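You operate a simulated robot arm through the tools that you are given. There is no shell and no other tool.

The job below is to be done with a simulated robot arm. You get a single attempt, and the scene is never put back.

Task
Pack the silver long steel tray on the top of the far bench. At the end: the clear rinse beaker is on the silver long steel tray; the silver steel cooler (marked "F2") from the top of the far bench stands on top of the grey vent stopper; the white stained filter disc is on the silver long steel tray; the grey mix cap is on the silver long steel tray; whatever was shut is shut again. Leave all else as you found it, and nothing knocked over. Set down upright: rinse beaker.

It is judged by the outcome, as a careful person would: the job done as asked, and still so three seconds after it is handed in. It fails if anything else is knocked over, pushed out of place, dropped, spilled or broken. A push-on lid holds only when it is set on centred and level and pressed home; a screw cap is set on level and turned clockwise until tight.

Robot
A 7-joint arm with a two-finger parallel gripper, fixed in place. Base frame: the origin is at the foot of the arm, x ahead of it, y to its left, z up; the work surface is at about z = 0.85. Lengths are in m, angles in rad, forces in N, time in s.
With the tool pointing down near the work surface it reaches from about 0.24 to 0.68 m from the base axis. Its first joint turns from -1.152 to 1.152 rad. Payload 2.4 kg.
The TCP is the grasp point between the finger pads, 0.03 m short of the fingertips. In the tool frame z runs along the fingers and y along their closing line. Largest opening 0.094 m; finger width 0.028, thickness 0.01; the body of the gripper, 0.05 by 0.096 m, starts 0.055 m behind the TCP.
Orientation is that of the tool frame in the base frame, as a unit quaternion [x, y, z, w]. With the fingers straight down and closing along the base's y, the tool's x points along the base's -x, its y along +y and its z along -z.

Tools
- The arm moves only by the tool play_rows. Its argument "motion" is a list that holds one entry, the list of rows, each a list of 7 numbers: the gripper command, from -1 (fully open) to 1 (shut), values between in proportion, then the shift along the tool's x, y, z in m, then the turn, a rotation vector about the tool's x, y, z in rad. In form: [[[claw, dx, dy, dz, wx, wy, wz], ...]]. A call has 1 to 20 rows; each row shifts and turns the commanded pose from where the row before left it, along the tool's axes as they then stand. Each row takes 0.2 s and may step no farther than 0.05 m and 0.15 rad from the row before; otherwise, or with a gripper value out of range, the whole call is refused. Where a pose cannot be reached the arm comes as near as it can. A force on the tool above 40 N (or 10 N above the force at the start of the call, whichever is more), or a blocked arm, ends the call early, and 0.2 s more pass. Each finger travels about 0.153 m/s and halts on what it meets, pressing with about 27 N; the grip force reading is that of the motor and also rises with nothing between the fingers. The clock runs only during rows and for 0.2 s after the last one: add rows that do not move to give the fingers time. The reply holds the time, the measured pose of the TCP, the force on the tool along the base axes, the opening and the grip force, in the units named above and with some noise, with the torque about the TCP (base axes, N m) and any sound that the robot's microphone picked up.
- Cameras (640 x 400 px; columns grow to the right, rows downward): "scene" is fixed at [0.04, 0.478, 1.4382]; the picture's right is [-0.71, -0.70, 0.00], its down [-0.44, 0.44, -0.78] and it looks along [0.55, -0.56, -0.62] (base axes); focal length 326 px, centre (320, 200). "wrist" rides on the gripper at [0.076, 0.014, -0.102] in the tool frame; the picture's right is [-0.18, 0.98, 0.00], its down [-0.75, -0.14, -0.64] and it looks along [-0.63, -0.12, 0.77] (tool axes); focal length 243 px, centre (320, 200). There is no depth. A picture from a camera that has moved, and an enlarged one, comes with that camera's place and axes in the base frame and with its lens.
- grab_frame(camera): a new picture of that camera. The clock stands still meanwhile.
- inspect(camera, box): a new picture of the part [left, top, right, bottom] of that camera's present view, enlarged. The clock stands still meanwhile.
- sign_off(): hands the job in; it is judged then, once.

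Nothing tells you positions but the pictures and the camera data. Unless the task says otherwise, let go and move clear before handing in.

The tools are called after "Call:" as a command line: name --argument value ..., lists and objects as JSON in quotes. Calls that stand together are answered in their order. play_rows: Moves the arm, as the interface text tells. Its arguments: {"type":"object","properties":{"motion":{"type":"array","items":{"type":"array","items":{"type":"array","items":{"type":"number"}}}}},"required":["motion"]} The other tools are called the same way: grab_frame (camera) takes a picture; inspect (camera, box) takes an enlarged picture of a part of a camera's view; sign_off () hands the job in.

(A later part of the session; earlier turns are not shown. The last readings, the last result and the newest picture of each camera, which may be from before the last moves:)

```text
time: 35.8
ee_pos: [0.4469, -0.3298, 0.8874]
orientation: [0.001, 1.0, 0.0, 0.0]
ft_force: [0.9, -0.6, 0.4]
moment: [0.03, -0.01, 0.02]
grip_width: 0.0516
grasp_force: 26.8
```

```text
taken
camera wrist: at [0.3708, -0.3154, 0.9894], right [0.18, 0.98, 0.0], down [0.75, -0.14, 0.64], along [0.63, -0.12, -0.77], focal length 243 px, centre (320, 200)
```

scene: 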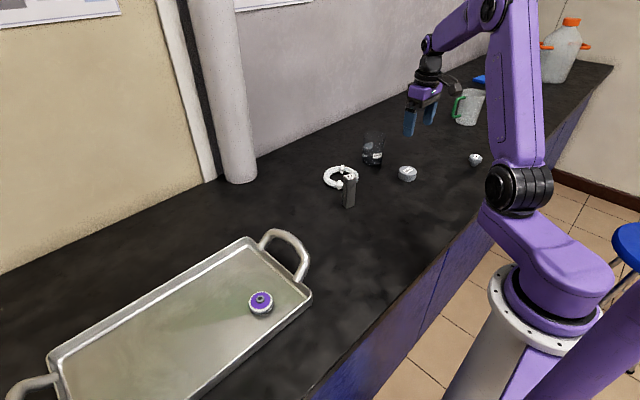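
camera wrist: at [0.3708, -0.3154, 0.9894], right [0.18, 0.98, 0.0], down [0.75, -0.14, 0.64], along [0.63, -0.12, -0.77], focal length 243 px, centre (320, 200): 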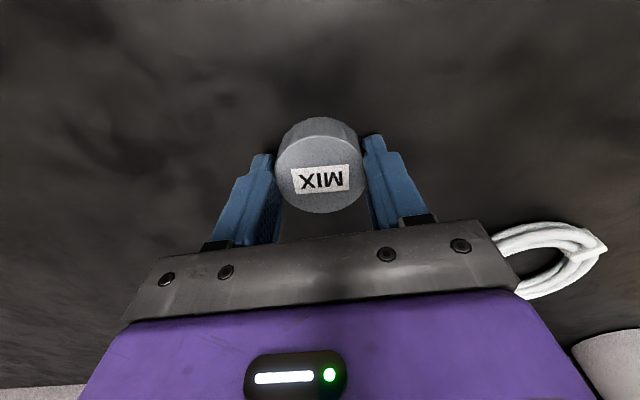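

The cap is gripped (0.052 m). I'll lift it and carry it to the tray.

Call:
play_rows --motion '[[[1, 0, 0, -0.01, 0, 0, 0], [1, 0, 0, -0.03, 0, 0, 0], [1, 0, 0, -0.045, 0, 0, 0], [1, 0, 0, -0.045, 0, 0, 0], [1, 0, 0, -0.043, 0, 0, 0], [1, 0.003, 0.03, 0, 0, 0, 0], [1, 0.0035, 0.047, 0, 0, 0, 0], [1, 0.0035, 0.047, 0, 0, 0, 0], [1, 0.0035, 0.047, 0, 0, 0, 0], [1, 0.0035, 0.047, 0, 0, 0, 0], [1, 0.0035, 0.047, 0, 0, 0, 0], [1, 0.0035, 0.047, 0, 0, 0, 0], [1, 0.0035, 0.047, 0, 0, 0, 0], [1, 0.0035, 0.047, 0, 0, 0, 0], [1, 0.0035, 0.047, 0, 0, 0, 0], [1, 0.0035, 0.047, 0, 0, 0, 0]]]'

Call:
play_rows --motion '[[[1, 0.0035, 0.047, 0, 0, 0, 0], [1, 0.0035, 0.047, 0, 0, 0, 0], [1, 0.0035, 0.047, 0, 0, 0, 0], [1, 0.0035, 0.047, 0, 0, 0, 0], [1, 0, 0.042, 0, 0, 0, 0], [1, 0, 0.005, 0, 0, 0, 0], [1, 0, 0, 0, 0, 0, 0]]]'

Call:
grab_frame --camera "wrist"

```text
time: 39.2
ee_pos: [0.4105, 0.1701, 1.0594]
orientation: [0.001, 1.0, 0.0, 0.0]
ft_force: [-0.8, 0.2, 0.8]
moment: [0.02, 0.03, -0.03]
grip_width: 0.0515
grasp_force: 26.8
```

```text
time: 40.8
ee_pos: [0.3965, 0.403, 1.0595]
orientation: [0.001, 1.0, 0.0, 0.0]
ft_force: [-0.1, 0.7, -0.8]
moment: [-0.01, 0.03, 0.01]
grip_width: 0.051
grasp_force: 27.1
```

```text
taken
camera wrist: at [0.3204, 0.418, 1.1622], right [0.18, 0.98, 0.0], down [0.75, -0.14, 0.64], along [0.63, -0.12, -0.77], focal length 243 px, centre (320, 200)
```

wrist: 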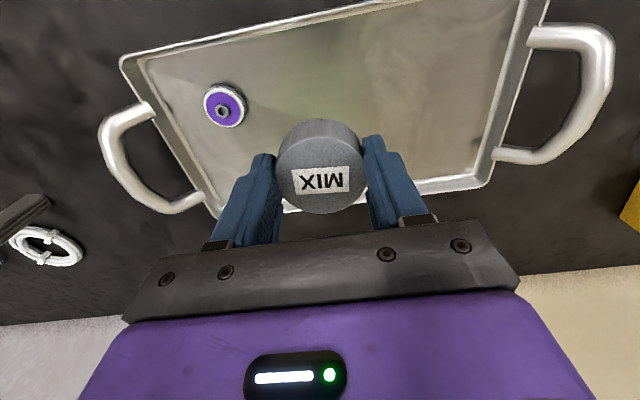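

Clear tray floor is under the cap. I'll lower to just above contact height, then creep.

Call:
play_rows --motion '[[[1, 0, 0, 0.04, 0, 0, 0], [1, 0, 0, 0.045, 0, 0, 0], [1, 0, 0, 0.045, 0, 0, 0], [1, 0, 0, 0.025, 0, 0, 0], [1, 0, 0, 0.007, 0, 0, 0], [1, 0, 0, 0, 0, 0, 0]]]'

Call:
play_rows --motion '[[[1, 0, 0, 0.003, 0, 0, 0], [1, 0, 0, 0, 0, 0, 0]]]'

Call:
play_rows --motion '[[[1, 0, 0, 0.002, 0, 0, 0], [1, 0, 0, 0, 0, 0, 0]]]'

```text
time: 42.2
ee_pos: [0.394, 0.4051, 0.8963]
orientation: [0.0, 1.0, 0.0, 0.0]
ft_force: [0.5, 0.1, 0.0]
moment: [-0.03, 0.0, 0.0]
grip_width: 0.051
grasp_force: 27.0
```

```text
time: 42.8
ee_pos: [0.3955, 0.4052, 0.8944]
orientation: [0.0, 1.0, 0.001, -0.001]
ft_force: [0.6, 0.6, -0.2]
moment: [-0.01, -0.02, -0.01]
grip_width: 0.0509
grasp_force: 26.9
```

```text
time: 43.4
ee_pos: [0.3944, 0.4051, 0.8921]
orientation: [0.0, 1.0, -0.001, 0.0]
ft_force: [0.9, -0.3, -0.5]
moment: [0.01, 0.01, 0.02]
grip_width: 0.0511
grasp_force: 26.8
```

Call:
play_rows --motion '[[[1, 0, 0, 0.0015, 0, 0, 0], [1, 0, 0, 0, 0, 0, 0]]]'

Call:
play_rows --motion '[[[1, 0, 0, 0.001, 0, 0, 0], [1, 0, 0, 0, 0, 0, 0]]]'

Call:
play_rows --motion '[[[1, 0, 0, 0.001, 0, 0, 0], [1, 0, 0, 0, 0, 0, 0]]]'

```text
time: 44.0
ee_pos: [0.3949, 0.4056, 0.891]
orientation: [0.0, 1.0, 0.0, -0.001]
ft_force: [-0.4, -0.9, 5.9]
moment: [-0.12, -0.07, 0.0]
grip_width: 0.0512
grasp_force: 26.9
```

```text
time: 44.6
ee_pos: [0.3943, 0.4059, 0.8909]
orientation: [0.0, 1.0, 0.001, 0.001]
ft_force: [-1.8, 0.7, 12.4]
moment: [0.02, -0.02, 0.06]
grip_width: 0.0512
grasp_force: 26.9
```

```text
time: 45.2
ee_pos: [0.3951, 0.4052, 0.8901]
orientation: [0.001, 1.0, 0.0, 0.001]
ft_force: [0.3, 1.4, 9.6]
moment: [-0.08, -0.14, 0.04]
grip_width: 0.051
grasp_force: 27.0
```

The cap is on the tray floor. I'll release and rise.

Call:
play_rows --motion '[[[1, 0, 0, -0.001, 0, 0, 0], [-0.2, 0, 0, 0, 0, 0, 0], [-0.4, 0, 0, 0, 0, 0, 0], [-0.7, 0, 0, 0, 0, 0, 0], [-0.7, 0, 0, 0, 0, 0, 0], [-0.7, 0, 0, -0.02, 0, 0, 0], [-0.7, 0, 0, -0.04, 0, 0, 0], [-0.7, 0, 0, -0.045, 0, 0, 0], [-1, 0, 0, -0.045, 0, 0, 0], [-1, 0, 0, -0.04, 0, 0, 0], [-1, 0, 0, -0.04, 0, 0, 0], [-1, 0, 0, 0, 0, 0, 0]]]'

Call:
grab_frame --camera "wrist"

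Call:
grab_frame --camera "scene"

Call:
inspect --camera "scene" --box '[330, 120, 400, 180]'

```text
time: 47.8
ee_pos: [0.394, 0.4048, 1.1226]
orientation: [0.0, 1.0, 0.001, 0.0]
ft_force: [0.6, -0.2, -0.9]
moment: [0.0, 0.0, 0.03]
grip_width: 0.094
grasp_force: 0.0
```

```text
taken
camera wrist: at [0.3182, 0.4193, 1.2248], right [0.18, 0.98, 0.0], down [0.75, -0.14, 0.64], along [0.63, -0.12, -0.77], focal length 243 px, centre (320, 200)
```

wrist: 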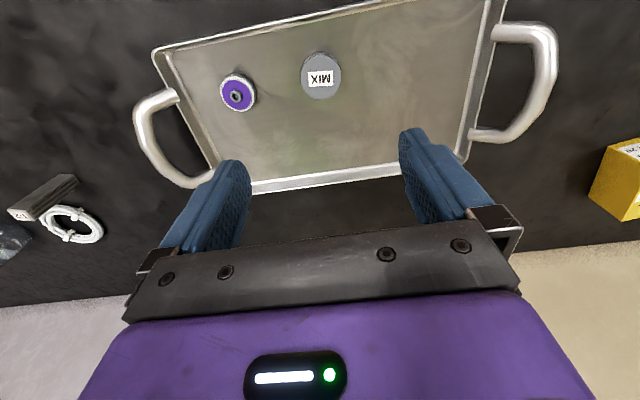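

```text
taken
```

scene: 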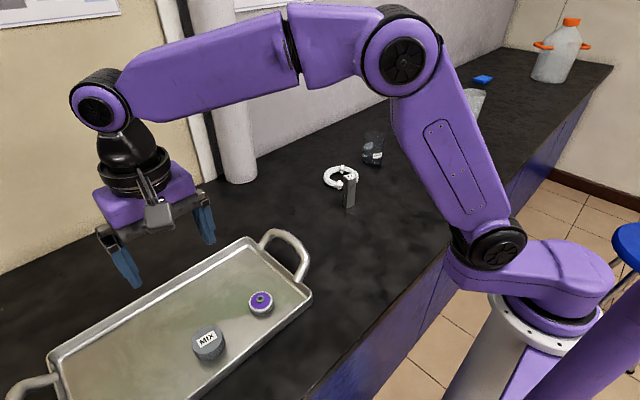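

```text
6.67 times, centred on (365, 150) of scene
camera zoom: at [0.04, 0.478, 1.4382], right [-0.71, -0.7, 0.0], down [-0.44, 0.44, -0.78], along [0.55, -0.56, -0.62], focal length 2171 px, centre (20, 533)
```

zoom: 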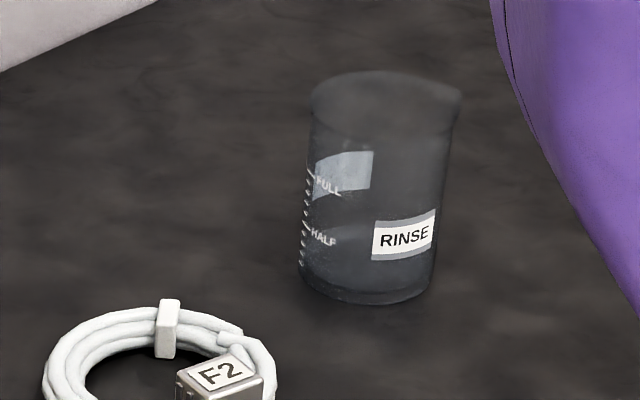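

Cap and disc are both flat on the tray. Next is the beaker near (0.58, -0.325); I'll approach above and in front of it to see where its spout is.

Call:
play_rows --motion '[[[-1, -0.005, -0.0455, 0, 0, 0, 0], [-1, -0.005, -0.0455, 0, 0, 0, 0], [-1, -0.005, -0.0455, 0, 0, 0, 0], [-1, -0.005, -0.0455, 0, 0, 0, 0], [-1, -0.005, -0.0455, 0, 0, 0, 0], [-1, -0.005, -0.0455, 0, 0, 0, 0], [-1, -0.005, -0.0455, 0, 0, 0, 0], [-1, -0.005, -0.0455, 0, 0, 0, 0], [-1, -0.005, -0.0455, 0, 0, 0, 0], [-1, -0.005, -0.0455, 0, 0, 0, 0], [-1, -0.005, -0.0455, 0, 0, 0, 0], [-1, -0.005, -0.0455, 0, 0, 0, 0], [-1, -0.005, -0.0455, 0, 0, 0, 0], [-1, -0.005, -0.0455, 0, 0, 0, 0], [-1, -0.005, -0.0455, 0, 0, 0, 0], [-1, -0.005, -0.0455, 0, 0, 0, 0], [-1, 0, 0, 0, 0, 0, 0]]]'

Call:
inspect --camera "wrist" --box '[250, 110, 410, 240]'

Call:
grab_frame --camera "wrist"

```text
time: 51.4
ee_pos: [0.4751, -0.3227, 1.121]
orientation: [0.0, 1.0, 0.0, -0.001]
ft_force: [0.8, -0.1, -0.2]
moment: [0.02, 0.02, -0.01]
grip_width: 0.0942
grasp_force: 0.0
```

```text
3.08 times, centred on (330, 175) of wrist
camera zoom: at [0.3977, -0.3081, 1.2232], right [0.18, 0.98, 0.0], down [0.75, -0.14, 0.64], along [0.63, -0.12, -0.77], focal length 746 px, centre (289, 277)
```

zoom: 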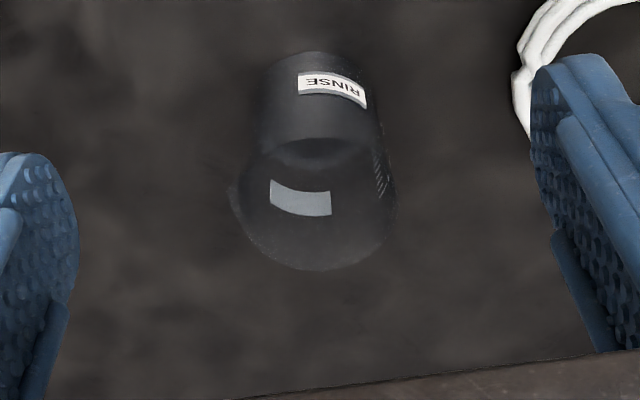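

```text
taken
camera wrist: at [0.3977, -0.3081, 1.2232], right [0.18, 0.98, 0.0], down [0.75, -0.14, 0.64], along [0.63, -0.12, -0.77], focal length 243 px, centre (320, 200)
```

wrist: 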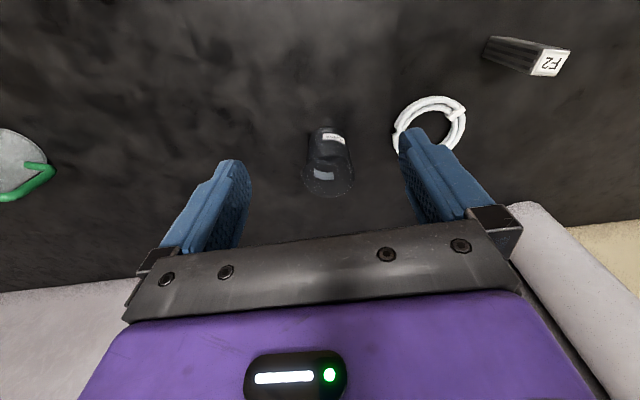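

The spout points roughly toward -y, so I'll turn the gripper about 50° to keep the fingers off it and stand above the beaker at about (0.585, -0.327).

Call:
play_rows --motion '[[[-1, -0.028, -0.001, 0, 0, 0, 0], [-1, -0.028, -0.001, 0, 0, 0, 0], [-1, -0.028, -0.001, 0, 0, 0, 0], [-1, -0.026, -0.001, 0, 0, 0, 0], [-1, 0, 0, 0, 0, 0, -0.145], [-1, 0, 0, 0, 0, 0, -0.145], [-1, 0, 0, 0, 0, 0, -0.145], [-1, 0, 0, 0, 0, 0, -0.145], [-1, 0, 0, 0, 0, 0, -0.145], [-1, 0, 0, 0, 0, 0, -0.145], [-1, 0, 0, 0.03, 0, 0, 0], [-1, 0, 0, 0.03, 0, 0, 0], [-1, 0, 0, 0, 0, 0, 0]]]'

Call:
grab_frame --camera "wrist"

Call:
inspect --camera "scene" --box '[330, 80, 430, 180]'

```text
time: 54.2
ee_pos: [0.5722, -0.324, 1.0588]
orientation: [-0.422, 0.907, 0.0, -0.001]
ft_force: [-0.1, 0.2, 0.9]
moment: [0.03, -0.02, -0.02]
grip_width: 0.094
grasp_force: 0.0
out of reach, approached as far as the arm can: row 4
```

```text
taken
camera wrist: at [0.5131, -0.3732, 1.1612], right [-0.63, 0.77, 0.0], down [0.59, 0.49, 0.64], along [0.5, 0.41, -0.77], focal length 243 px, centre (320, 200)
```

wrist: 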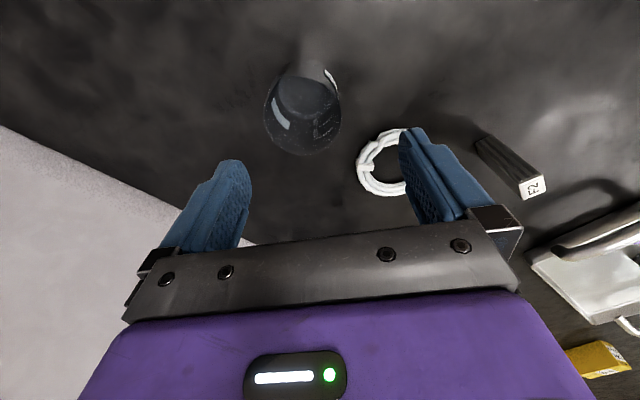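

```text
4.00 times, centred on (380, 130) of scene
camera zoom: at [0.04, 0.478, 1.4382], right [-0.71, -0.7, 0.0], down [-0.44, 0.44, -0.78], along [0.55, -0.56, -0.62], focal length 1303 px, centre (80, 480)
```

zoom: 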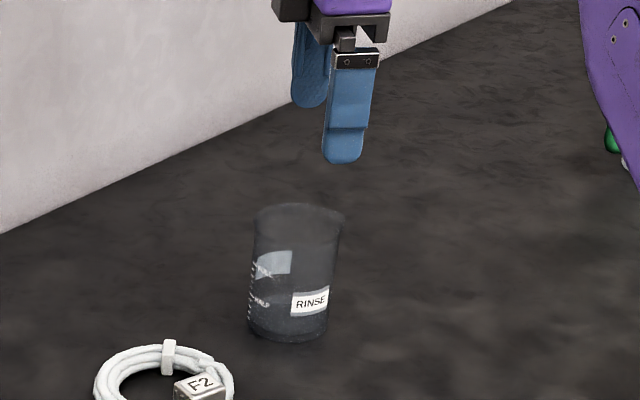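

The arm stopped just short at height (0.572 instead of 0.585), but reach improves lower down. I'll zoom in to measure the offset to the beaker.

Call:
inspect --camera "wrist" --box '[240, 30, 380, 170]'

```text
2.86 times, centred on (310, 100) of wrist
camera zoom: at [0.5131, -0.3732, 1.1612], right [-0.63, 0.77, 0.0], down [0.59, 0.49, 0.64], along [0.5, 0.41, -0.77], focal length 693 px, centre (349, 486)
```

zoom: 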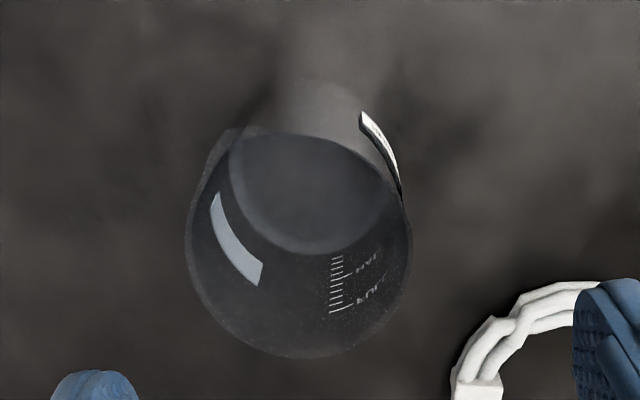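

The beaker centre works out at about (0.586, -0.332). I'll come down to just above the rim, then shift sideways by about 16 mm along the finger line.

Call:
play_rows --motion '[[[-1, 0, 0, 0.03, 0, 0, 0], [-1, 0, 0, 0.02, 0, 0, 0], [-1, -0.0015, -0.008, 0, 0, 0, 0], [-1, -0.0015, -0.008, 0, 0, 0, 0], [-1, 0, 0, 0, 0, 0, 0]]]'

Call:
inspect --camera "wrist" --box '[220, 60, 420, 220]'

```text
time: 55.4
ee_pos: [0.5861, -0.3342, 1.0092]
orientation: [-0.421, 0.907, 0.0, -0.001]
ft_force: [-0.3, -0.1, 0.7]
moment: [0.0, 0.01, -0.03]
grip_width: 0.0938
grasp_force: 0.1
```

```text
2.50 times, centred on (320, 140) of wrist
camera zoom: at [0.5268, -0.3825, 1.1107], right [-0.63, 0.77, 0.0], down [0.59, 0.48, 0.64], along [0.5, 0.41, -0.77], focal length 606 px, centre (320, 350)
```

zoom: 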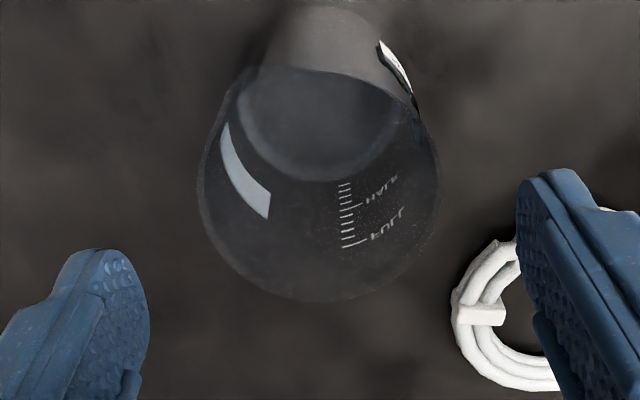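

The beaker is now centred between the fingers and the coil is clear. I'll lower around the beaker to mid-height.

Call:
play_rows --motion '[[[-1, 0, 0, 0.025, 0, 0, 0], [-1, 0, 0, 0.025, 0, 0, 0], [-1, 0, 0, 0.025, 0, 0, 0], [-1, 0, 0, 0.017, 0, 0, 0], [-1, 0, 0, 0, 0, 0, 0]]]'

Call:
inspect --camera "scene" --box '[330, 80, 430, 180]'

Call:
grab_frame --camera "wrist"

```text
time: 56.6
ee_pos: [0.5868, -0.3311, 0.9171]
orientation: [-0.421, 0.907, 0.0, 0.0]
ft_force: [0.4, 0.2, 0.7]
moment: [0.01, 0.01, 0.01]
grip_width: 0.0941
grasp_force: 0.2
```

```text
4.00 times, centred on (380, 130) of scene
camera zoom: at [0.04, 0.478, 1.4382], right [-0.71, -0.7, 0.0], down [-0.44, 0.44, -0.78], along [0.55, -0.56, -0.62], focal length 1303 px, centre (80, 480)
```

zoom: 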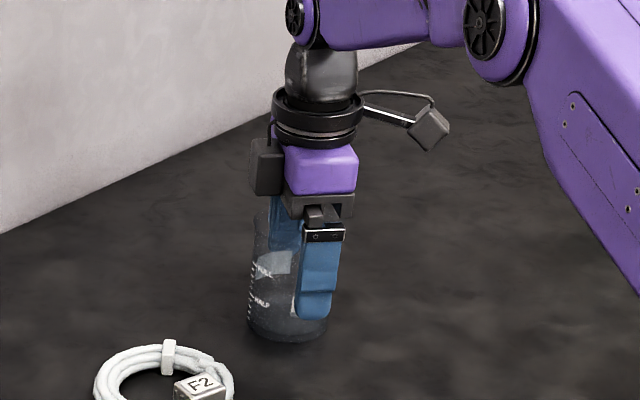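

```text
taken
camera wrist: at [0.5264, -0.3815, 1.0195], right [-0.63, 0.77, 0.0], down [0.59, 0.48, 0.64], along [0.5, 0.41, -0.77], focal length 243 px, centre (320, 200)
```

wrist: 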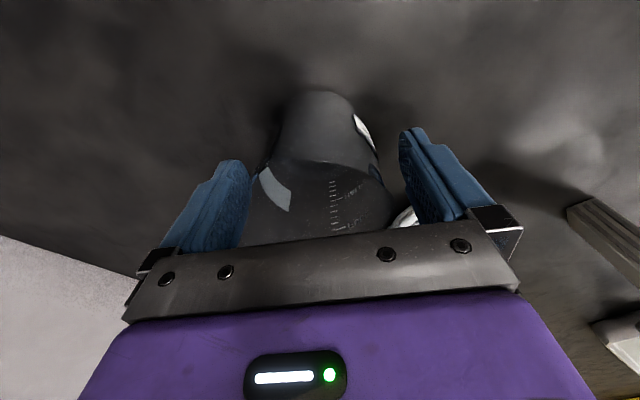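

The fingers straddle the beaker but sit a few millimetres toward the robot from its axis. I'll nudge forward along the tool and look again.

Call:
play_rows --motion '[[[-1, -0.007, 0, 0, 0, 0, 0], [-1, 0, 0, 0, 0, 0, 0]]]'

Call:
inspect --camera "scene" --box '[345, 105, 405, 170]'

Call:
inspect --camera "wrist" --box '[220, 80, 420, 240]'

```text
time: 57.2
ee_pos: [0.5911, -0.3269, 0.9182]
orientation: [-0.421, 0.907, 0.0, 0.0]
ft_force: [-0.1, -0.3, 0.2]
moment: [-0.01, -0.04, 0.01]
grip_width: 0.0941
grasp_force: 0.0
```

```text
6.15 times, centred on (375, 138) of scene
camera zoom: at [0.04, 0.478, 1.4382], right [-0.71, -0.7, 0.0], down [-0.44, 0.44, -0.78], along [0.55, -0.56, -0.62], focal length 2004 px, centre (-18, 585)
```

zoom: 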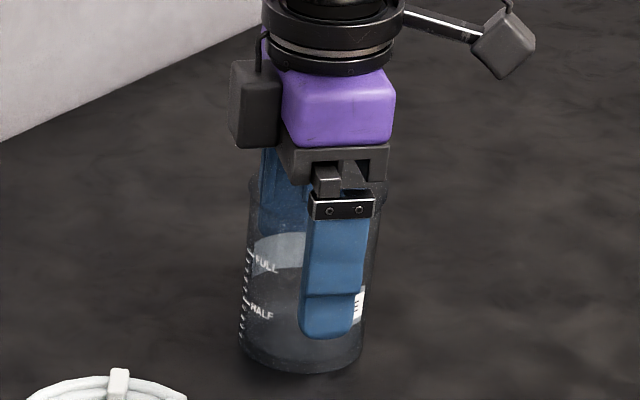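

```text
2.50 times, centred on (320, 160) of wrist
camera zoom: at [0.5312, -0.3763, 1.0193], right [-0.63, 0.77, 0.0], down [0.59, 0.48, 0.64], along [0.5, 0.41, -0.77], focal length 606 px, centre (320, 300)
```

zoom: 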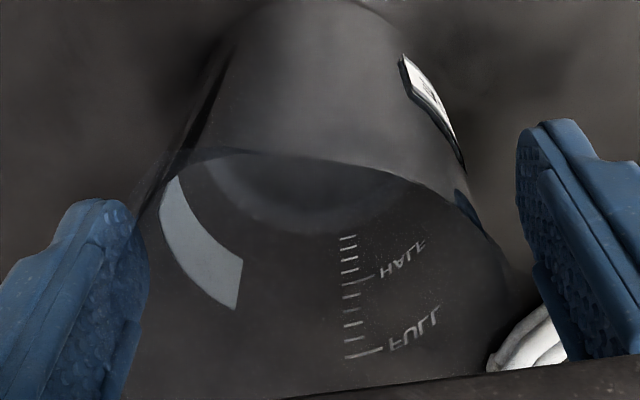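

Position looks good: both pads will meet the wall. I'll close slowly.

Call:
play_rows --motion '[[[-0.8, 0, 0, 0, 0, 0, 0], [-0.7, 0, 0, 0, 0, 0, 0], [-0.6, 0, 0, 0, 0, 0, 0], [-0.5, 0, 0, 0, 0, 0, 0], [-0.45, 0, 0, 0, 0, 0, 0], [-0.4, 0, 0, 0, 0, 0, 0], [-0.35, 0, 0, 0, 0, 0, 0], [-0.2, 0, 0, 0, 0, 0, 0], [0.2, 0, 0, 0, 0, 0, 0], [1, 0, 0, 0, 0, 0, 0], [1, 0, 0, 0, 0, 0, 0]]]'

Call:
inspect --camera "scene" --box '[345, 105, 405, 170]'

Call:
inspect --camera "wrist" --box '[220, 80, 420, 240]'

```text
time: 59.6
ee_pos: [0.591, -0.3278, 0.9183]
orientation: [-0.421, 0.907, 0.0, -0.001]
ft_force: [0.9, -1.2, 1.8]
moment: [0.06, 0.03, 0.03]
grip_width: 0.0704
grasp_force: 26.7
```

```text
6.15 times, centred on (375, 138) of scene
camera zoom: at [0.04, 0.478, 1.4382], right [-0.71, -0.7, 0.0], down [-0.44, 0.44, -0.78], along [0.55, -0.56, -0.62], focal length 2004 px, centre (-18, 585)
```

zoom: 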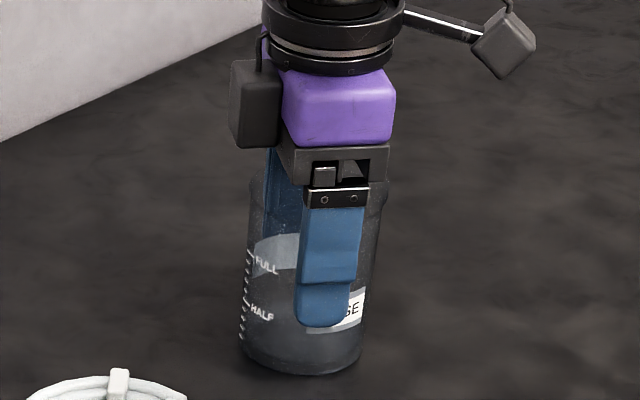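

```text
2.50 times, centred on (320, 160) of wrist
camera zoom: at [0.5312, -0.3764, 1.0194], right [-0.63, 0.77, 0.0], down [0.59, 0.48, 0.64], along [0.5, 0.41, -0.77], focal length 606 px, centre (320, 300)
```

zoom: 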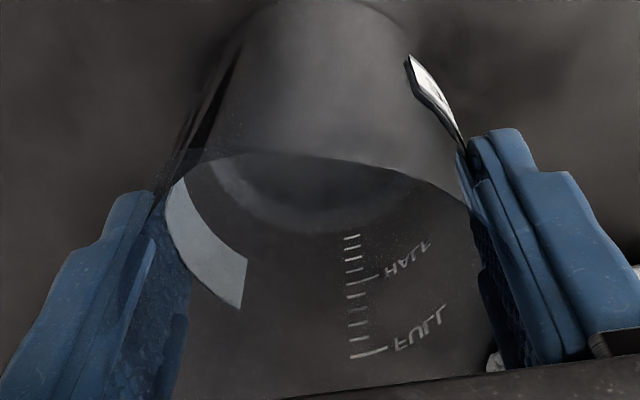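

The beaker is held at 0.070 m. I'll lift it slowly and check that it hangs level.

Call:
play_rows --motion '[[[1, 0, 0, -0.003, 0, 0, 0], [1, 0, 0, -0.006, 0, 0, 0], [1, 0, 0, -0.008, 0, 0, 0], [1, 0, 0, -0.008, 0, 0, 0], [1, 0, 0, -0.004, 0, 0, 0], [1, 0, 0, 0, 0, 0, 0]]]'

Call:
inspect --camera "scene" --box '[345, 95, 405, 160]'

```text
time: 61.0
ee_pos: [0.5916, -0.3277, 0.9467]
orientation: [-0.421, 0.907, 0.0, 0.0]
ft_force: [0.2, -0.1, -0.3]
moment: [0.0, 0.0, -0.04]
grip_width: 0.0708
grasp_force: 27.4
```

```text
6.15 times, centred on (375, 128) of scene
camera zoom: at [0.04, 0.4779, 1.4382], right [-0.71, -0.7, 0.0], down [-0.44, 0.44, -0.78], along [0.55, -0.56, -0.62], focal length 2004 px, centre (-18, 646)
```

zoom: 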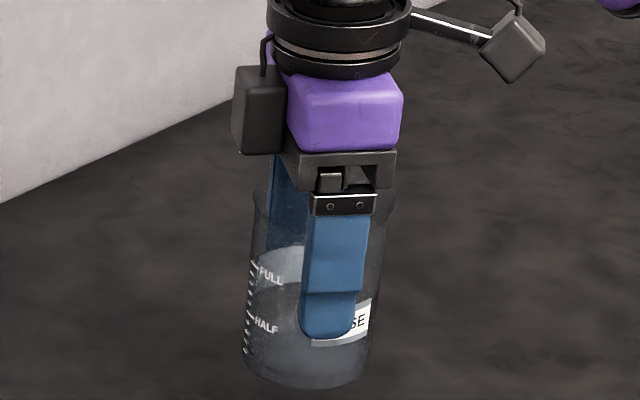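

The beaker hangs level and firmly. I'll raise it while drawing it inward, then carry it smoothly left over the cooler with good height margin.

Call:
play_rows --motion '[[[1, -0.0005, 0.0099, -0.013, 0, 0, 0], [1, -0.0011, 0.0198, -0.026, 0, 0, 0], [1, -0.0011, 0.0198, -0.026, 0, 0, 0], [1, -0.0011, 0.0198, -0.026, 0, 0, 0], [1, -0.0011, 0.0198, -0.026, 0, 0, 0], [1, -0.0005, 0.0099, -0.013, 0, 0, 0], [1, 0, 0, 0, 0, 0, 0]]]'

Call:
play_rows --motion '[[[1, -0.0073, 0.0068, 0, 0, 0, 0], [1, -0.0146, 0.0136, 0, 0, 0, 0], [1, -0.0219, 0.0204, 0, 0, 0, 0], [1, -0.0219, 0.0204, 0, 0, 0, 0], [1, -0.0219, 0.0204, 0, 0, 0, 0], [1, -0.0219, 0.0204, 0, 0, 0, 0], [1, -0.0219, 0.0204, 0, 0, 0, 0], [1, -0.0219, 0.0204, 0, 0, 0, 0], [1, -0.0219, 0.0204, 0, 0, 0, 0], [1, -0.0219, 0.0204, 0, 0, 0, 0], [1, -0.0146, 0.0136, 0, 0, 0, 0], [1, -0.0073, 0.0068, 0, 0, 0, 0], [1, 0, 0, 0, 0, 0, 0]]]'

Call:
grab_frame --camera "scene"

```text
time: 62.6
ee_pos: [0.5197, -0.2589, 1.0765]
orientation: [-0.421, 0.907, 0.0, 0.0]
ft_force: [0.5, 0.3, -0.4]
moment: [-0.04, -0.01, -0.02]
grip_width: 0.0706
grasp_force: 27.6
```

```text
time: 65.4
ee_pos: [0.504, 0.0403, 1.077]
orientation: [-0.421, 0.907, 0.0, 0.0]
ft_force: [1.0, -0.4, -1.2]
moment: [0.02, 0.02, -0.02]
grip_width: 0.0707
grasp_force: 27.0
```

```text
taken
```

scene: 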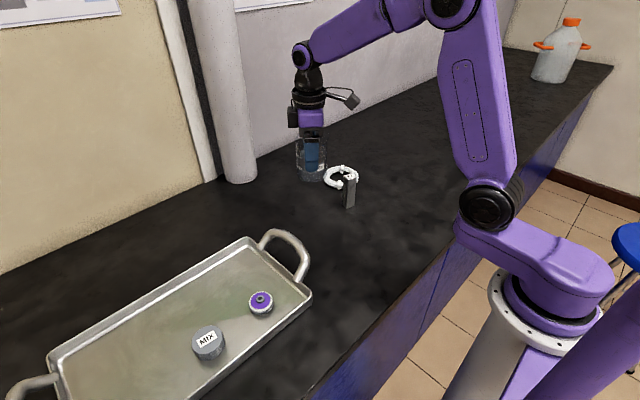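

Call:
play_rows --motion '[[[1, -0.0073, 0.0068, 0, 0, 0, 0], [1, -0.0146, 0.0136, 0, 0, 0, 0], [1, -0.0219, 0.0204, 0, 0, 0, 0], [1, -0.0219, 0.0204, 0, 0, 0, 0], [1, -0.0219, 0.0204, 0, 0, 0, 0], [1, -0.0219, 0.0204, 0, 0, 0, 0], [1, -0.0219, 0.0204, 0, 0, 0, 0], [1, -0.0219, 0.0204, 0, 0, 0, 0], [1, -0.0219, 0.0204, 0, 0, 0, 0], [1, -0.0219, 0.0204, 0, 0, 0, 0], [1, -0.0146, 0.0136, 0, 0, 0, 0], [1, -0.0053, 0.0048, 0, 0, 0, 0], [1, 0, 0, 0, 0, 0, 0]]]'

Call:
grab_frame --camera "scene"

Call:
grab_frame --camera "wrist"

```text
time: 68.2
ee_pos: [0.4882, 0.3349, 1.0773]
orientation: [-0.42, 0.907, 0.0, 0.0]
ft_force: [-0.1, 0.1, -1.6]
moment: [0.02, 0.01, 0.0]
grip_width: 0.0709
grasp_force: 27.2
```

```text
taken
```

scene: 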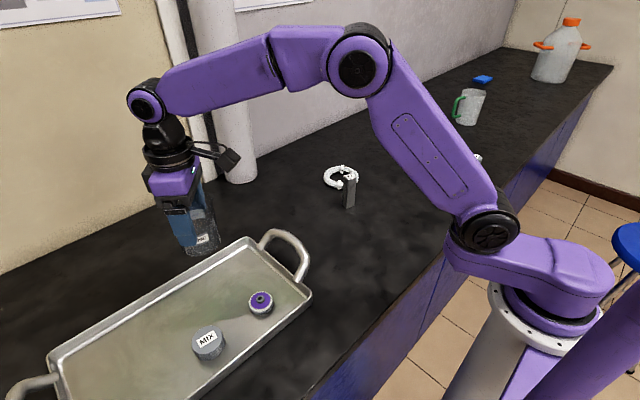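

```text
taken
camera wrist: at [0.4292, 0.2867, 1.1791], right [-0.63, 0.77, 0.0], down [0.59, 0.48, 0.64], along [0.5, 0.41, -0.77], focal length 243 px, centre (320, 200)
```

wrist: 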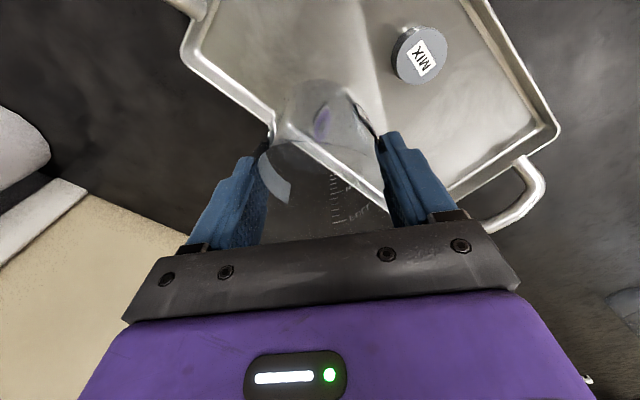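

Over the tray with room around. I'll lower slowly to just above contact.

Call:
play_rows --motion '[[[1, 0.004, 0.0045, 0.01, 0, 0, 0], [1, 0, 0, 0.02, 0, 0, 0], [1, 0, 0, 0.025, 0, 0, 0], [1, 0, 0, 0.025, 0, 0, 0], [1, 0, 0, 0.025, 0, 0, 0], [1, 0, 0, 0.02, 0, 0, 0], [1, 0, 0, 0.014, 0, 0, 0], [1, 0, 0, 0.006, 0, 0, 0], [1, 0, 0, 0, 0, 0, 0]]]'

Call:
inspect --camera "scene" --box '[130, 180, 330, 370]'

Call:
play_rows --motion '[[[1, 0, 0, 0.003, 0, 0, 0], [1, 0, 0, 0, 0, 0, 0]]]'

Call:
play_rows --motion '[[[1, 0, 0, 0.0015, 0, 0, 0], [1, 0, 0, 0, 0, 0, 0]]]'

```text
time: 70.2
ee_pos: [0.4838, 0.3354, 0.9308]
orientation: [-0.421, 0.907, 0.0, 0.0]
ft_force: [-0.6, 0.2, -0.8]
moment: [-0.02, 0.02, -0.01]
grip_width: 0.0704
grasp_force: 27.2
```

```text
2.11 times, centred on (230, 275) of scene
camera zoom: at [0.04, 0.478, 1.4382], right [-0.71, -0.7, 0.0], down [-0.44, 0.44, -0.78], along [0.55, -0.56, -0.62], focal length 686 px, centre (510, 42)
```

zoom: 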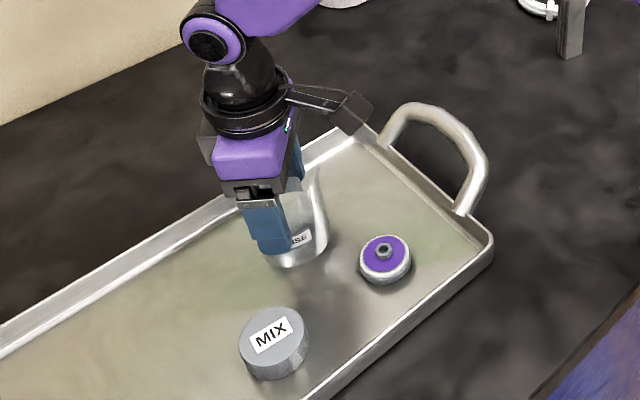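

```text
time: 70.8
ee_pos: [0.484, 0.335, 0.9282]
orientation: [-0.421, 0.907, 0.001, 0.0]
ft_force: [0.2, -0.5, -0.6]
moment: [-0.01, -0.03, 0.02]
grip_width: 0.0703
grasp_force: 26.7
```

```text
time: 71.4
ee_pos: [0.4833, 0.3361, 0.9266]
orientation: [-0.421, 0.907, 0.0, 0.0]
ft_force: [0.6, -0.6, -0.9]
moment: [0.0, -0.03, -0.01]
grip_width: 0.0705
grasp_force: 26.3
```

Call:
play_rows --motion '[[[1, 0, 0, 0.0015, 0, 0, 0], [1, 0, 0, 0, 0, 0, 0]]]'

Call:
play_rows --motion '[[[1, 0, 0, 0.001, 0, 0, 0], [1, 0, 0, 0, 0, 0, 0]]]'

Call:
play_rows --motion '[[[1, 0, 0, 0.001, 0, 0, 0], [1, 0, 0, 0, 0, 0, 0]]]'

Call:
play_rows --motion '[[[1, 0, 0, 0.001, 0, 0, 0], [1, 0, 0, 0, 0, 0, 0]]]'

```text
time: 72.0
ee_pos: [0.4835, 0.3353, 0.9257]
orientation: [-0.422, 0.907, 0.0, 0.0]
ft_force: [0.0, 0.2, -2.0]
moment: [0.01, 0.03, 0.05]
grip_width: 0.0705
grasp_force: 27.2
```

```text
time: 72.6
ee_pos: [0.4836, 0.3353, 0.9233]
orientation: [-0.421, 0.907, 0.0, -0.001]
ft_force: [-0.9, -0.2, -1.5]
moment: [-0.01, -0.04, 0.01]
grip_width: 0.0706
grasp_force: 26.7
```

```text
time: 73.2
ee_pos: [0.4843, 0.3352, 0.9237]
orientation: [-0.421, 0.907, 0.0, 0.0]
ft_force: [-0.8, -0.2, 0.2]
moment: [0.05, 0.01, 0.02]
grip_width: 0.0703
grasp_force: 27.0
```

```text
time: 73.8
ee_pos: [0.4852, 0.3349, 0.9229]
orientation: [-0.422, 0.907, 0.0, -0.001]
ft_force: [0.0, 0.6, -1.3]
moment: [-0.03, -0.02, 0.0]
grip_width: 0.0704
grasp_force: 27.1
```

Call:
play_rows --motion '[[[1, 0, 0, 0.001, 0, 0, 0], [1, 0, 0, 0, 0, 0, 0]]]'

Call:
play_rows --motion '[[[1, 0, 0, 0.001, 0, 0, 0], [1, 0, 0, 0, 0, 0, 0]]]'

```text
time: 74.4
ee_pos: [0.4842, 0.3349, 0.9213]
orientation: [-0.421, 0.907, 0.0, 0.0]
ft_force: [-1.4, -1.3, 3.5]
moment: [-0.02, 0.11, 0.01]
grip_width: 0.0704
grasp_force: 26.6
```

```text
time: 75.0
ee_pos: [0.4845, 0.335, 0.9213]
orientation: [-0.42, 0.907, 0.0, 0.001]
ft_force: [-2.2, -0.2, 14.3]
moment: [-0.06, 0.36, 0.11]
grip_width: 0.0705
grasp_force: 27.3
```

The beaker is seated on the tray. I'll ease the pressure, open slowly, and withdraw straight up.

Call:
play_rows --motion '[[[1, 0, 0, -0.0008, 0, 0, 0], [-0.4, 0, 0, 0, 0, 0, 0], [-0.5, 0, 0, 0, 0, 0, 0], [-0.55, 0, 0, 0, 0, 0, 0], [-0.65, 0, 0, 0, 0, 0, 0], [-0.8, 0, 0, 0, 0, 0, 0], [-1, 0, 0, 0, 0, 0, 0], [-1, 0, 0, 0, 0, 0, 0]]]'

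Call:
grab_frame --camera "wrist"

Call:
inspect --camera "scene" --box '[170, 180, 290, 310]'

```text
time: 76.8
ee_pos: [0.4837, 0.336, 0.9215]
orientation: [-0.421, 0.907, 0.0, -0.001]
ft_force: [0.6, 0.1, -0.3]
moment: [0.02, 0.02, -0.01]
grip_width: 0.094
grasp_force: 0.0
```

```text
taken
camera wrist: at [0.4241, 0.2866, 1.0228], right [-0.63, 0.77, 0.0], down [0.59, 0.48, 0.64], along [0.5, 0.41, -0.77], focal length 243 px, centre (320, 200)
```

wrist: 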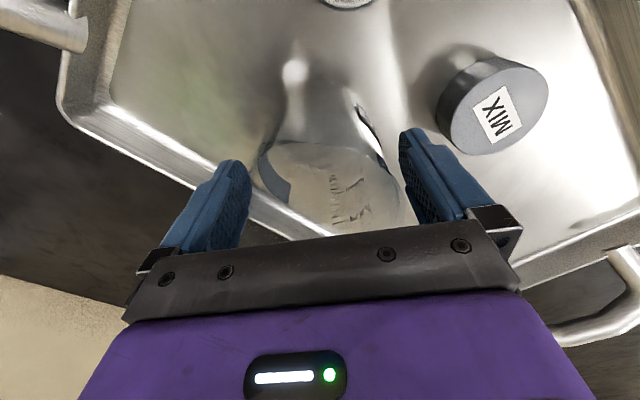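

```text
3.08 times, centred on (230, 245) of scene
camera zoom: at [0.04, 0.478, 1.4382], right [-0.71, -0.7, 0.0], down [-0.44, 0.44, -0.78], along [0.55, -0.56, -0.62], focal length 1002 px, centre (597, 62)
```

zoom: 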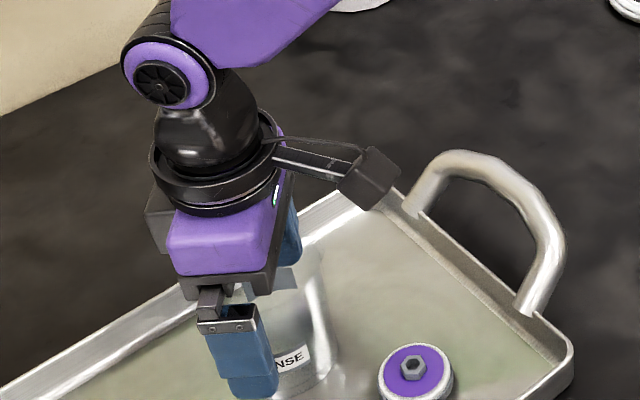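

Fully open and clear of the glass on both sides. I'll withdraw straight up and check.

Call:
play_rows --motion '[[[-1, 0, 0, -0.02, 0, 0, 0], [-1, 0, 0, -0.03, 0, 0, 0], [-1, 0, 0, -0.035, 0, 0, 0], [-1, 0, 0, -0.04, 0, 0, 0], [-1, 0, 0, -0.04, 0, 0, 0], [-1, 0, 0, -0.04, 0, 0, 0], [-1, 0, 0, 0, 0, 0, 0]]]'

Call:
grab_frame --camera "wrist"

Call:
grab_frame --camera "scene"

Call:
inspect --camera "scene" --box '[320, 160, 380, 215]'

```text
time: 78.4
ee_pos: [0.4849, 0.3341, 1.1255]
orientation: [-0.421, 0.907, 0.0, 0.0]
ft_force: [0.2, 0.6, -0.8]
moment: [-0.01, -0.02, -0.03]
grip_width: 0.0939
grasp_force: 0.0
```

```text
taken
camera wrist: at [0.4255, 0.2857, 1.2277], right [-0.63, 0.77, 0.0], down [0.59, 0.49, 0.64], along [0.5, 0.41, -0.77], focal length 243 px, centre (320, 200)
```

wrist: 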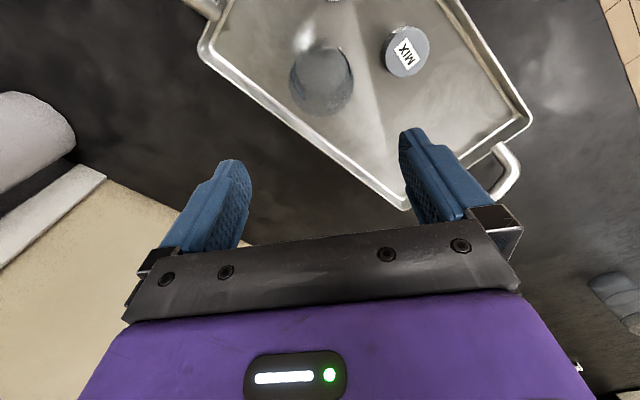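

```text
taken
```

scene: 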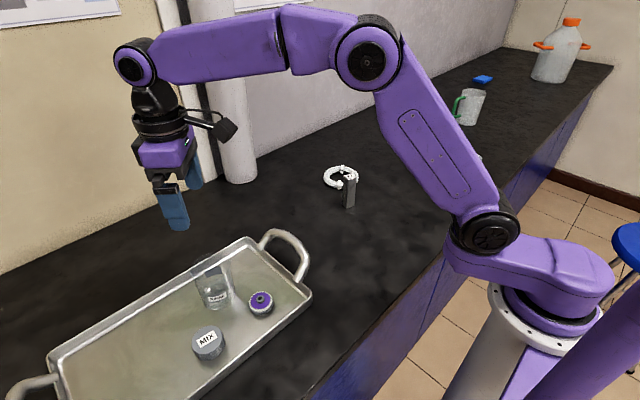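

```text
7.27 times, centred on (350, 188) of scene
camera zoom: at [0.04, 0.478, 1.4382], right [-0.71, -0.7, 0.0], down [-0.44, 0.44, -0.78], along [0.55, -0.56, -0.62], focal length 2368 px, centre (102, 291)
```

zoom: 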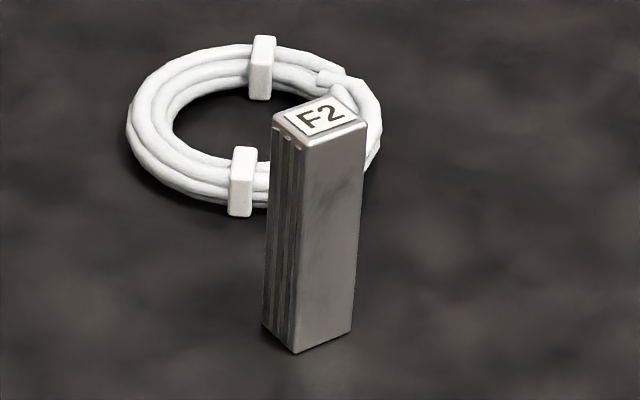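

All three tray items are placed and standing. Now the cooler: it measures roughly 0.022 × 0.027 × 0.097 m, centred near (0.489, -0.093), turned about -13°. I'll rotate to match it and move above it.

Call:
play_rows --motion '[[[-1, 0, 0, 0, 0, 0, 0.145], [-1, 0, 0, 0, 0, 0, 0.145], [-1, 0, 0, 0, 0, 0, 0.145], [-1, 0, 0, 0, 0, 0, 0.145], [-1, 0, 0, 0, 0, 0, 0.145], [-1, 0, 0, 0, 0, 0, 0.145], [-1, 0, 0, 0, 0, 0, 0.145], [-1, 0, 0, 0, 0, 0, 0.085], [-1, 0, 0, 0, 0, 0, 0]]]'

Call:
play_rows --motion '[[[-1, -0.0102, -0.0415, 0, 0, 0, 0], [-1, -0.0102, -0.0415, 0, 0, 0, 0], [-1, -0.0102, -0.0415, 0, 0, 0, 0], [-1, -0.0102, -0.0415, 0, 0, 0, 0], [-1, -0.0102, -0.0415, 0, 0, 0, 0], [-1, -0.0102, -0.0415, 0, 0, 0, 0], [-1, -0.0102, -0.0415, 0, 0, 0, 0], [-1, -0.0102, -0.0415, 0, 0, 0, 0], [-1, -0.0102, -0.0415, 0, 0, 0, 0], [-1, -0.0102, -0.0415, 0, 0, 0, 0], [-1, 0, 0, 0.03, 0, 0, 0], [-1, 0, 0, 0, 0, 0, 0]]]'

Call:
grab_frame --camera "wrist"

Call:
inspect --camera "wrist" --box '[270, 40, 370, 140]'

```text
time: 80.4
ee_pos: [0.4843, 0.3359, 1.1261]
orientation: [0.116, 0.993, 0.0, 0.0]
ft_force: [0.7, -0.2, -0.5]
moment: [0.02, -0.02, -0.01]
grip_width: 0.0938
grasp_force: 0.1
```

```text
time: 83.0
ee_pos: [0.4873, -0.0938, 1.0962]
orientation: [0.115, 0.993, 0.0, -0.001]
ft_force: [0.7, -0.4, -0.5]
moment: [0.01, 0.05, -0.01]
grip_width: 0.0939
grasp_force: 0.1
```

```text
taken
camera wrist: at [0.4165, -0.0626, 1.1985], right [0.4, 0.91, 0.0], down [0.7, -0.31, 0.64], along [0.59, -0.26, -0.77], focal length 243 px, centre (320, 200)
```

wrist: 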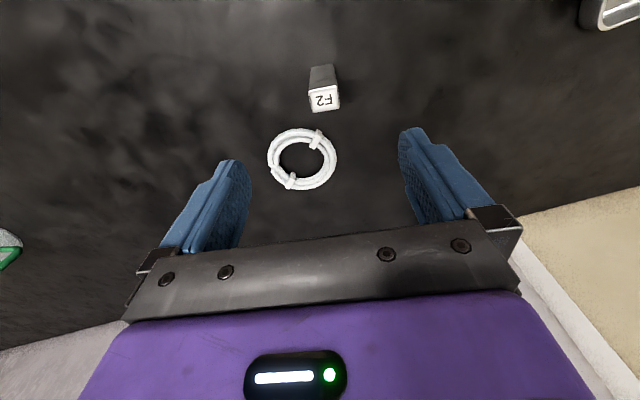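

```text
4.00 times, centred on (320, 90) of wrist
camera zoom: at [0.4165, -0.0626, 1.1985], right [0.4, 0.91, 0.0], down [0.7, -0.31, 0.64], along [0.59, -0.26, -0.77], focal length 970 px, centre (320, 640)
```

zoom: 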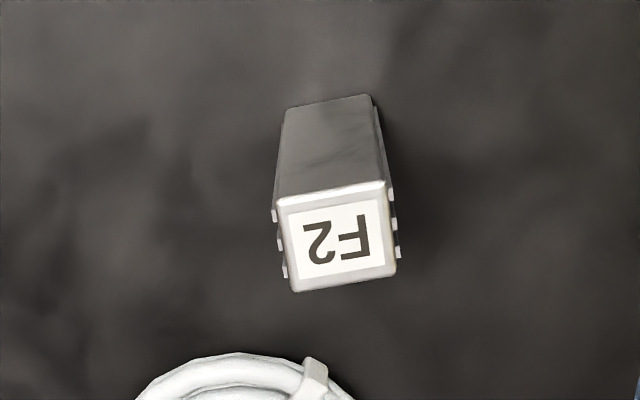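

The cooler's top centre is at about (0.490, -0.090), turned -0.27 rad, with ribs on the two faces I'll grip. I'll correct by a few millimetres and descend around it.

Call:
play_rows --motion '[[[-1, -0.002, 0.004, 0, 0, 0, 0.037], [-1, 0, 0, 0.04, 0, 0, 0], [-1, 0, 0, 0.04, 0, 0, 0], [-1, 0, 0, 0.03, 0, 0, 0], [-1, 0, 0, 0, 0, 0, 0]]]'

Call:
grab_frame --camera "wrist"

```text
time: 84.2
ee_pos: [0.4928, -0.0899, 0.9869]
orientation: [0.133, 0.991, -0.001, 0.0]
ft_force: [-0.6, -0.1, -0.7]
moment: [-0.03, 0.01, -0.01]
grip_width: 0.0936
grasp_force: 0.0
```

```text
taken
camera wrist: at [0.4226, -0.0562, 1.0883], right [0.44, 0.9, 0.0], down [0.69, -0.34, 0.64], along [0.58, -0.28, -0.77], focal length 243 px, centre (320, 200)
```

wrist: 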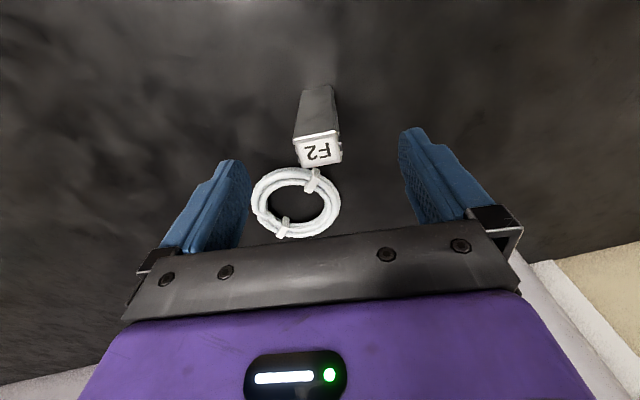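

Well aligned. I'll descend to grip height and close.

Call:
play_rows --motion '[[[-1, 0, -0.001, 0.025, 0, 0, 0], [-1, 0, 0, 0.025, 0, 0, 0], [-1, 0, 0, 0.023, 0, 0, 0], [-0.5, 0, 0, 0, 0, 0, 0], [-0.1, 0, 0, 0, 0, 0, 0], [0.2, 0, 0, 0, 0, 0, 0], [0.3, 0, 0, 0, 0, 0, 0], [0.4, 0, 0, 0, 0, 0, 0], [0.5, 0, 0, 0, 0, 0, 0], [0.7, 0, 0, 0, 0, 0, 0], [1, 0, 0, 0, 0, 0, 0], [1, 0, 0, 0, 0, 0, 0]]]'

Call:
grab_frame --camera "wrist"

Call:
inspect --camera "scene" --box '[310, 130, 400, 220]'

```text
time: 86.8
ee_pos: [0.4925, -0.0897, 0.9143]
orientation: [0.133, 0.991, 0.0, 0.0]
ft_force: [0.5, 0.1, 1.0]
moment: [0.02, -0.03, 0.0]
grip_width: 0.0319
grasp_force: 27.2
```

```text
taken
camera wrist: at [0.4219, -0.0562, 1.0159], right [0.44, 0.9, 0.0], down [0.69, -0.34, 0.64], along [0.58, -0.28, -0.77], focal length 243 px, centre (320, 200)
```

wrist: 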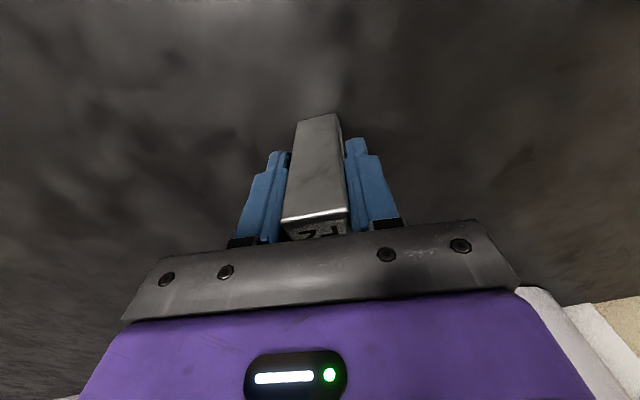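

```text
4.44 times, centred on (355, 175) of scene
camera zoom: at [0.04, 0.478, 1.4382], right [-0.71, -0.7, 0.0], down [-0.44, 0.44, -0.78], along [0.55, -0.56, -0.62], focal length 1447 px, centre (164, 311)
```

zoom: 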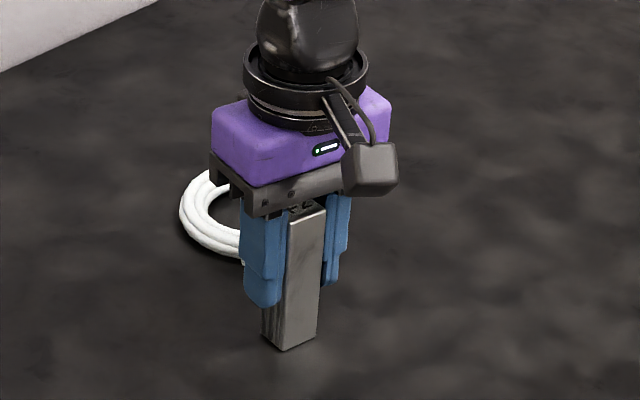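

The cooler is held firmly (0.032 m). I'll lift it straight up and carry it to above the vent stopper near (0.329, -0.546).

Call:
play_rows --motion '[[[1, 0, 0, -0.01, 0, 0, 0], [1, 0, 0, -0.03, 0, 0, 0], [1, 0, 0, -0.04, 0, 0, 0], [1, 0, 0, -0.04, 0, 0, 0], [1, 0, 0, -0.03, 0, 0, 0], [1, 0, 0, 0, 0, 0, 0]]]'

Call:
play_rows --motion '[[[1, 0.0015, -0.02, 0, 0, 0, 0], [1, 0.003, -0.0402, 0, 0, 0, 0], [1, 0.003, -0.0402, 0, 0, 0, 0], [1, 0.003, -0.0402, 0, 0, 0, 0], [1, 0.003, -0.0402, 0, 0, 0, 0], [1, 0.003, -0.0402, 0, 0, 0, 0], [1, 0.003, -0.0402, 0, 0, 0, 0], [1, 0.003, -0.0402, 0, 0, 0, 0], [1, 0.003, -0.0402, 0, 0, 0, 0], [1, 0.003, -0.0402, 0, 0, 0, 0], [1, 0.003, -0.0402, 0, 0, 0, 0], [1, 0.003, -0.0402, 0, 0, 0, 0], [1, 0.0015, -0.02, 0, 0, 0, 0], [1, 0, 0, 0, 0, 0, 0]]]'

Call:
grab_frame --camera "wrist"

Call:
grab_frame --camera "scene"

```text
time: 88.2
ee_pos: [0.492, -0.0895, 1.0649]
orientation: [0.133, 0.991, 0.0, 0.0]
ft_force: [-0.1, -0.2, -1.1]
moment: [-0.02, 0.01, -0.01]
grip_width: 0.0316
grasp_force: 26.6
```

```text
time: 91.2
ee_pos: [0.3278, -0.544, 1.0644]
orientation: [0.134, 0.991, -0.001, 0.001]
ft_force: [0.2, -0.2, -1.7]
moment: [0.0, 0.0, -0.02]
grip_width: 0.0317
grasp_force: 27.2
```

```text
taken
camera wrist: at [0.259, -0.5105, 1.1654], right [0.44, 0.9, 0.0], down [0.69, -0.34, 0.64], along [0.58, -0.28, -0.77], focal length 243 px, centre (320, 200)
```

wrist: 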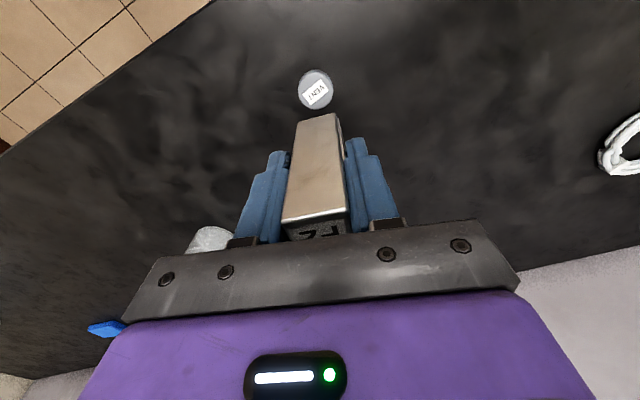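

```text
taken
```

scene: 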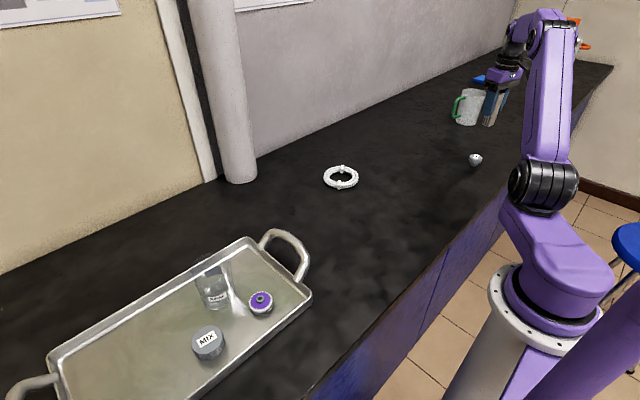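

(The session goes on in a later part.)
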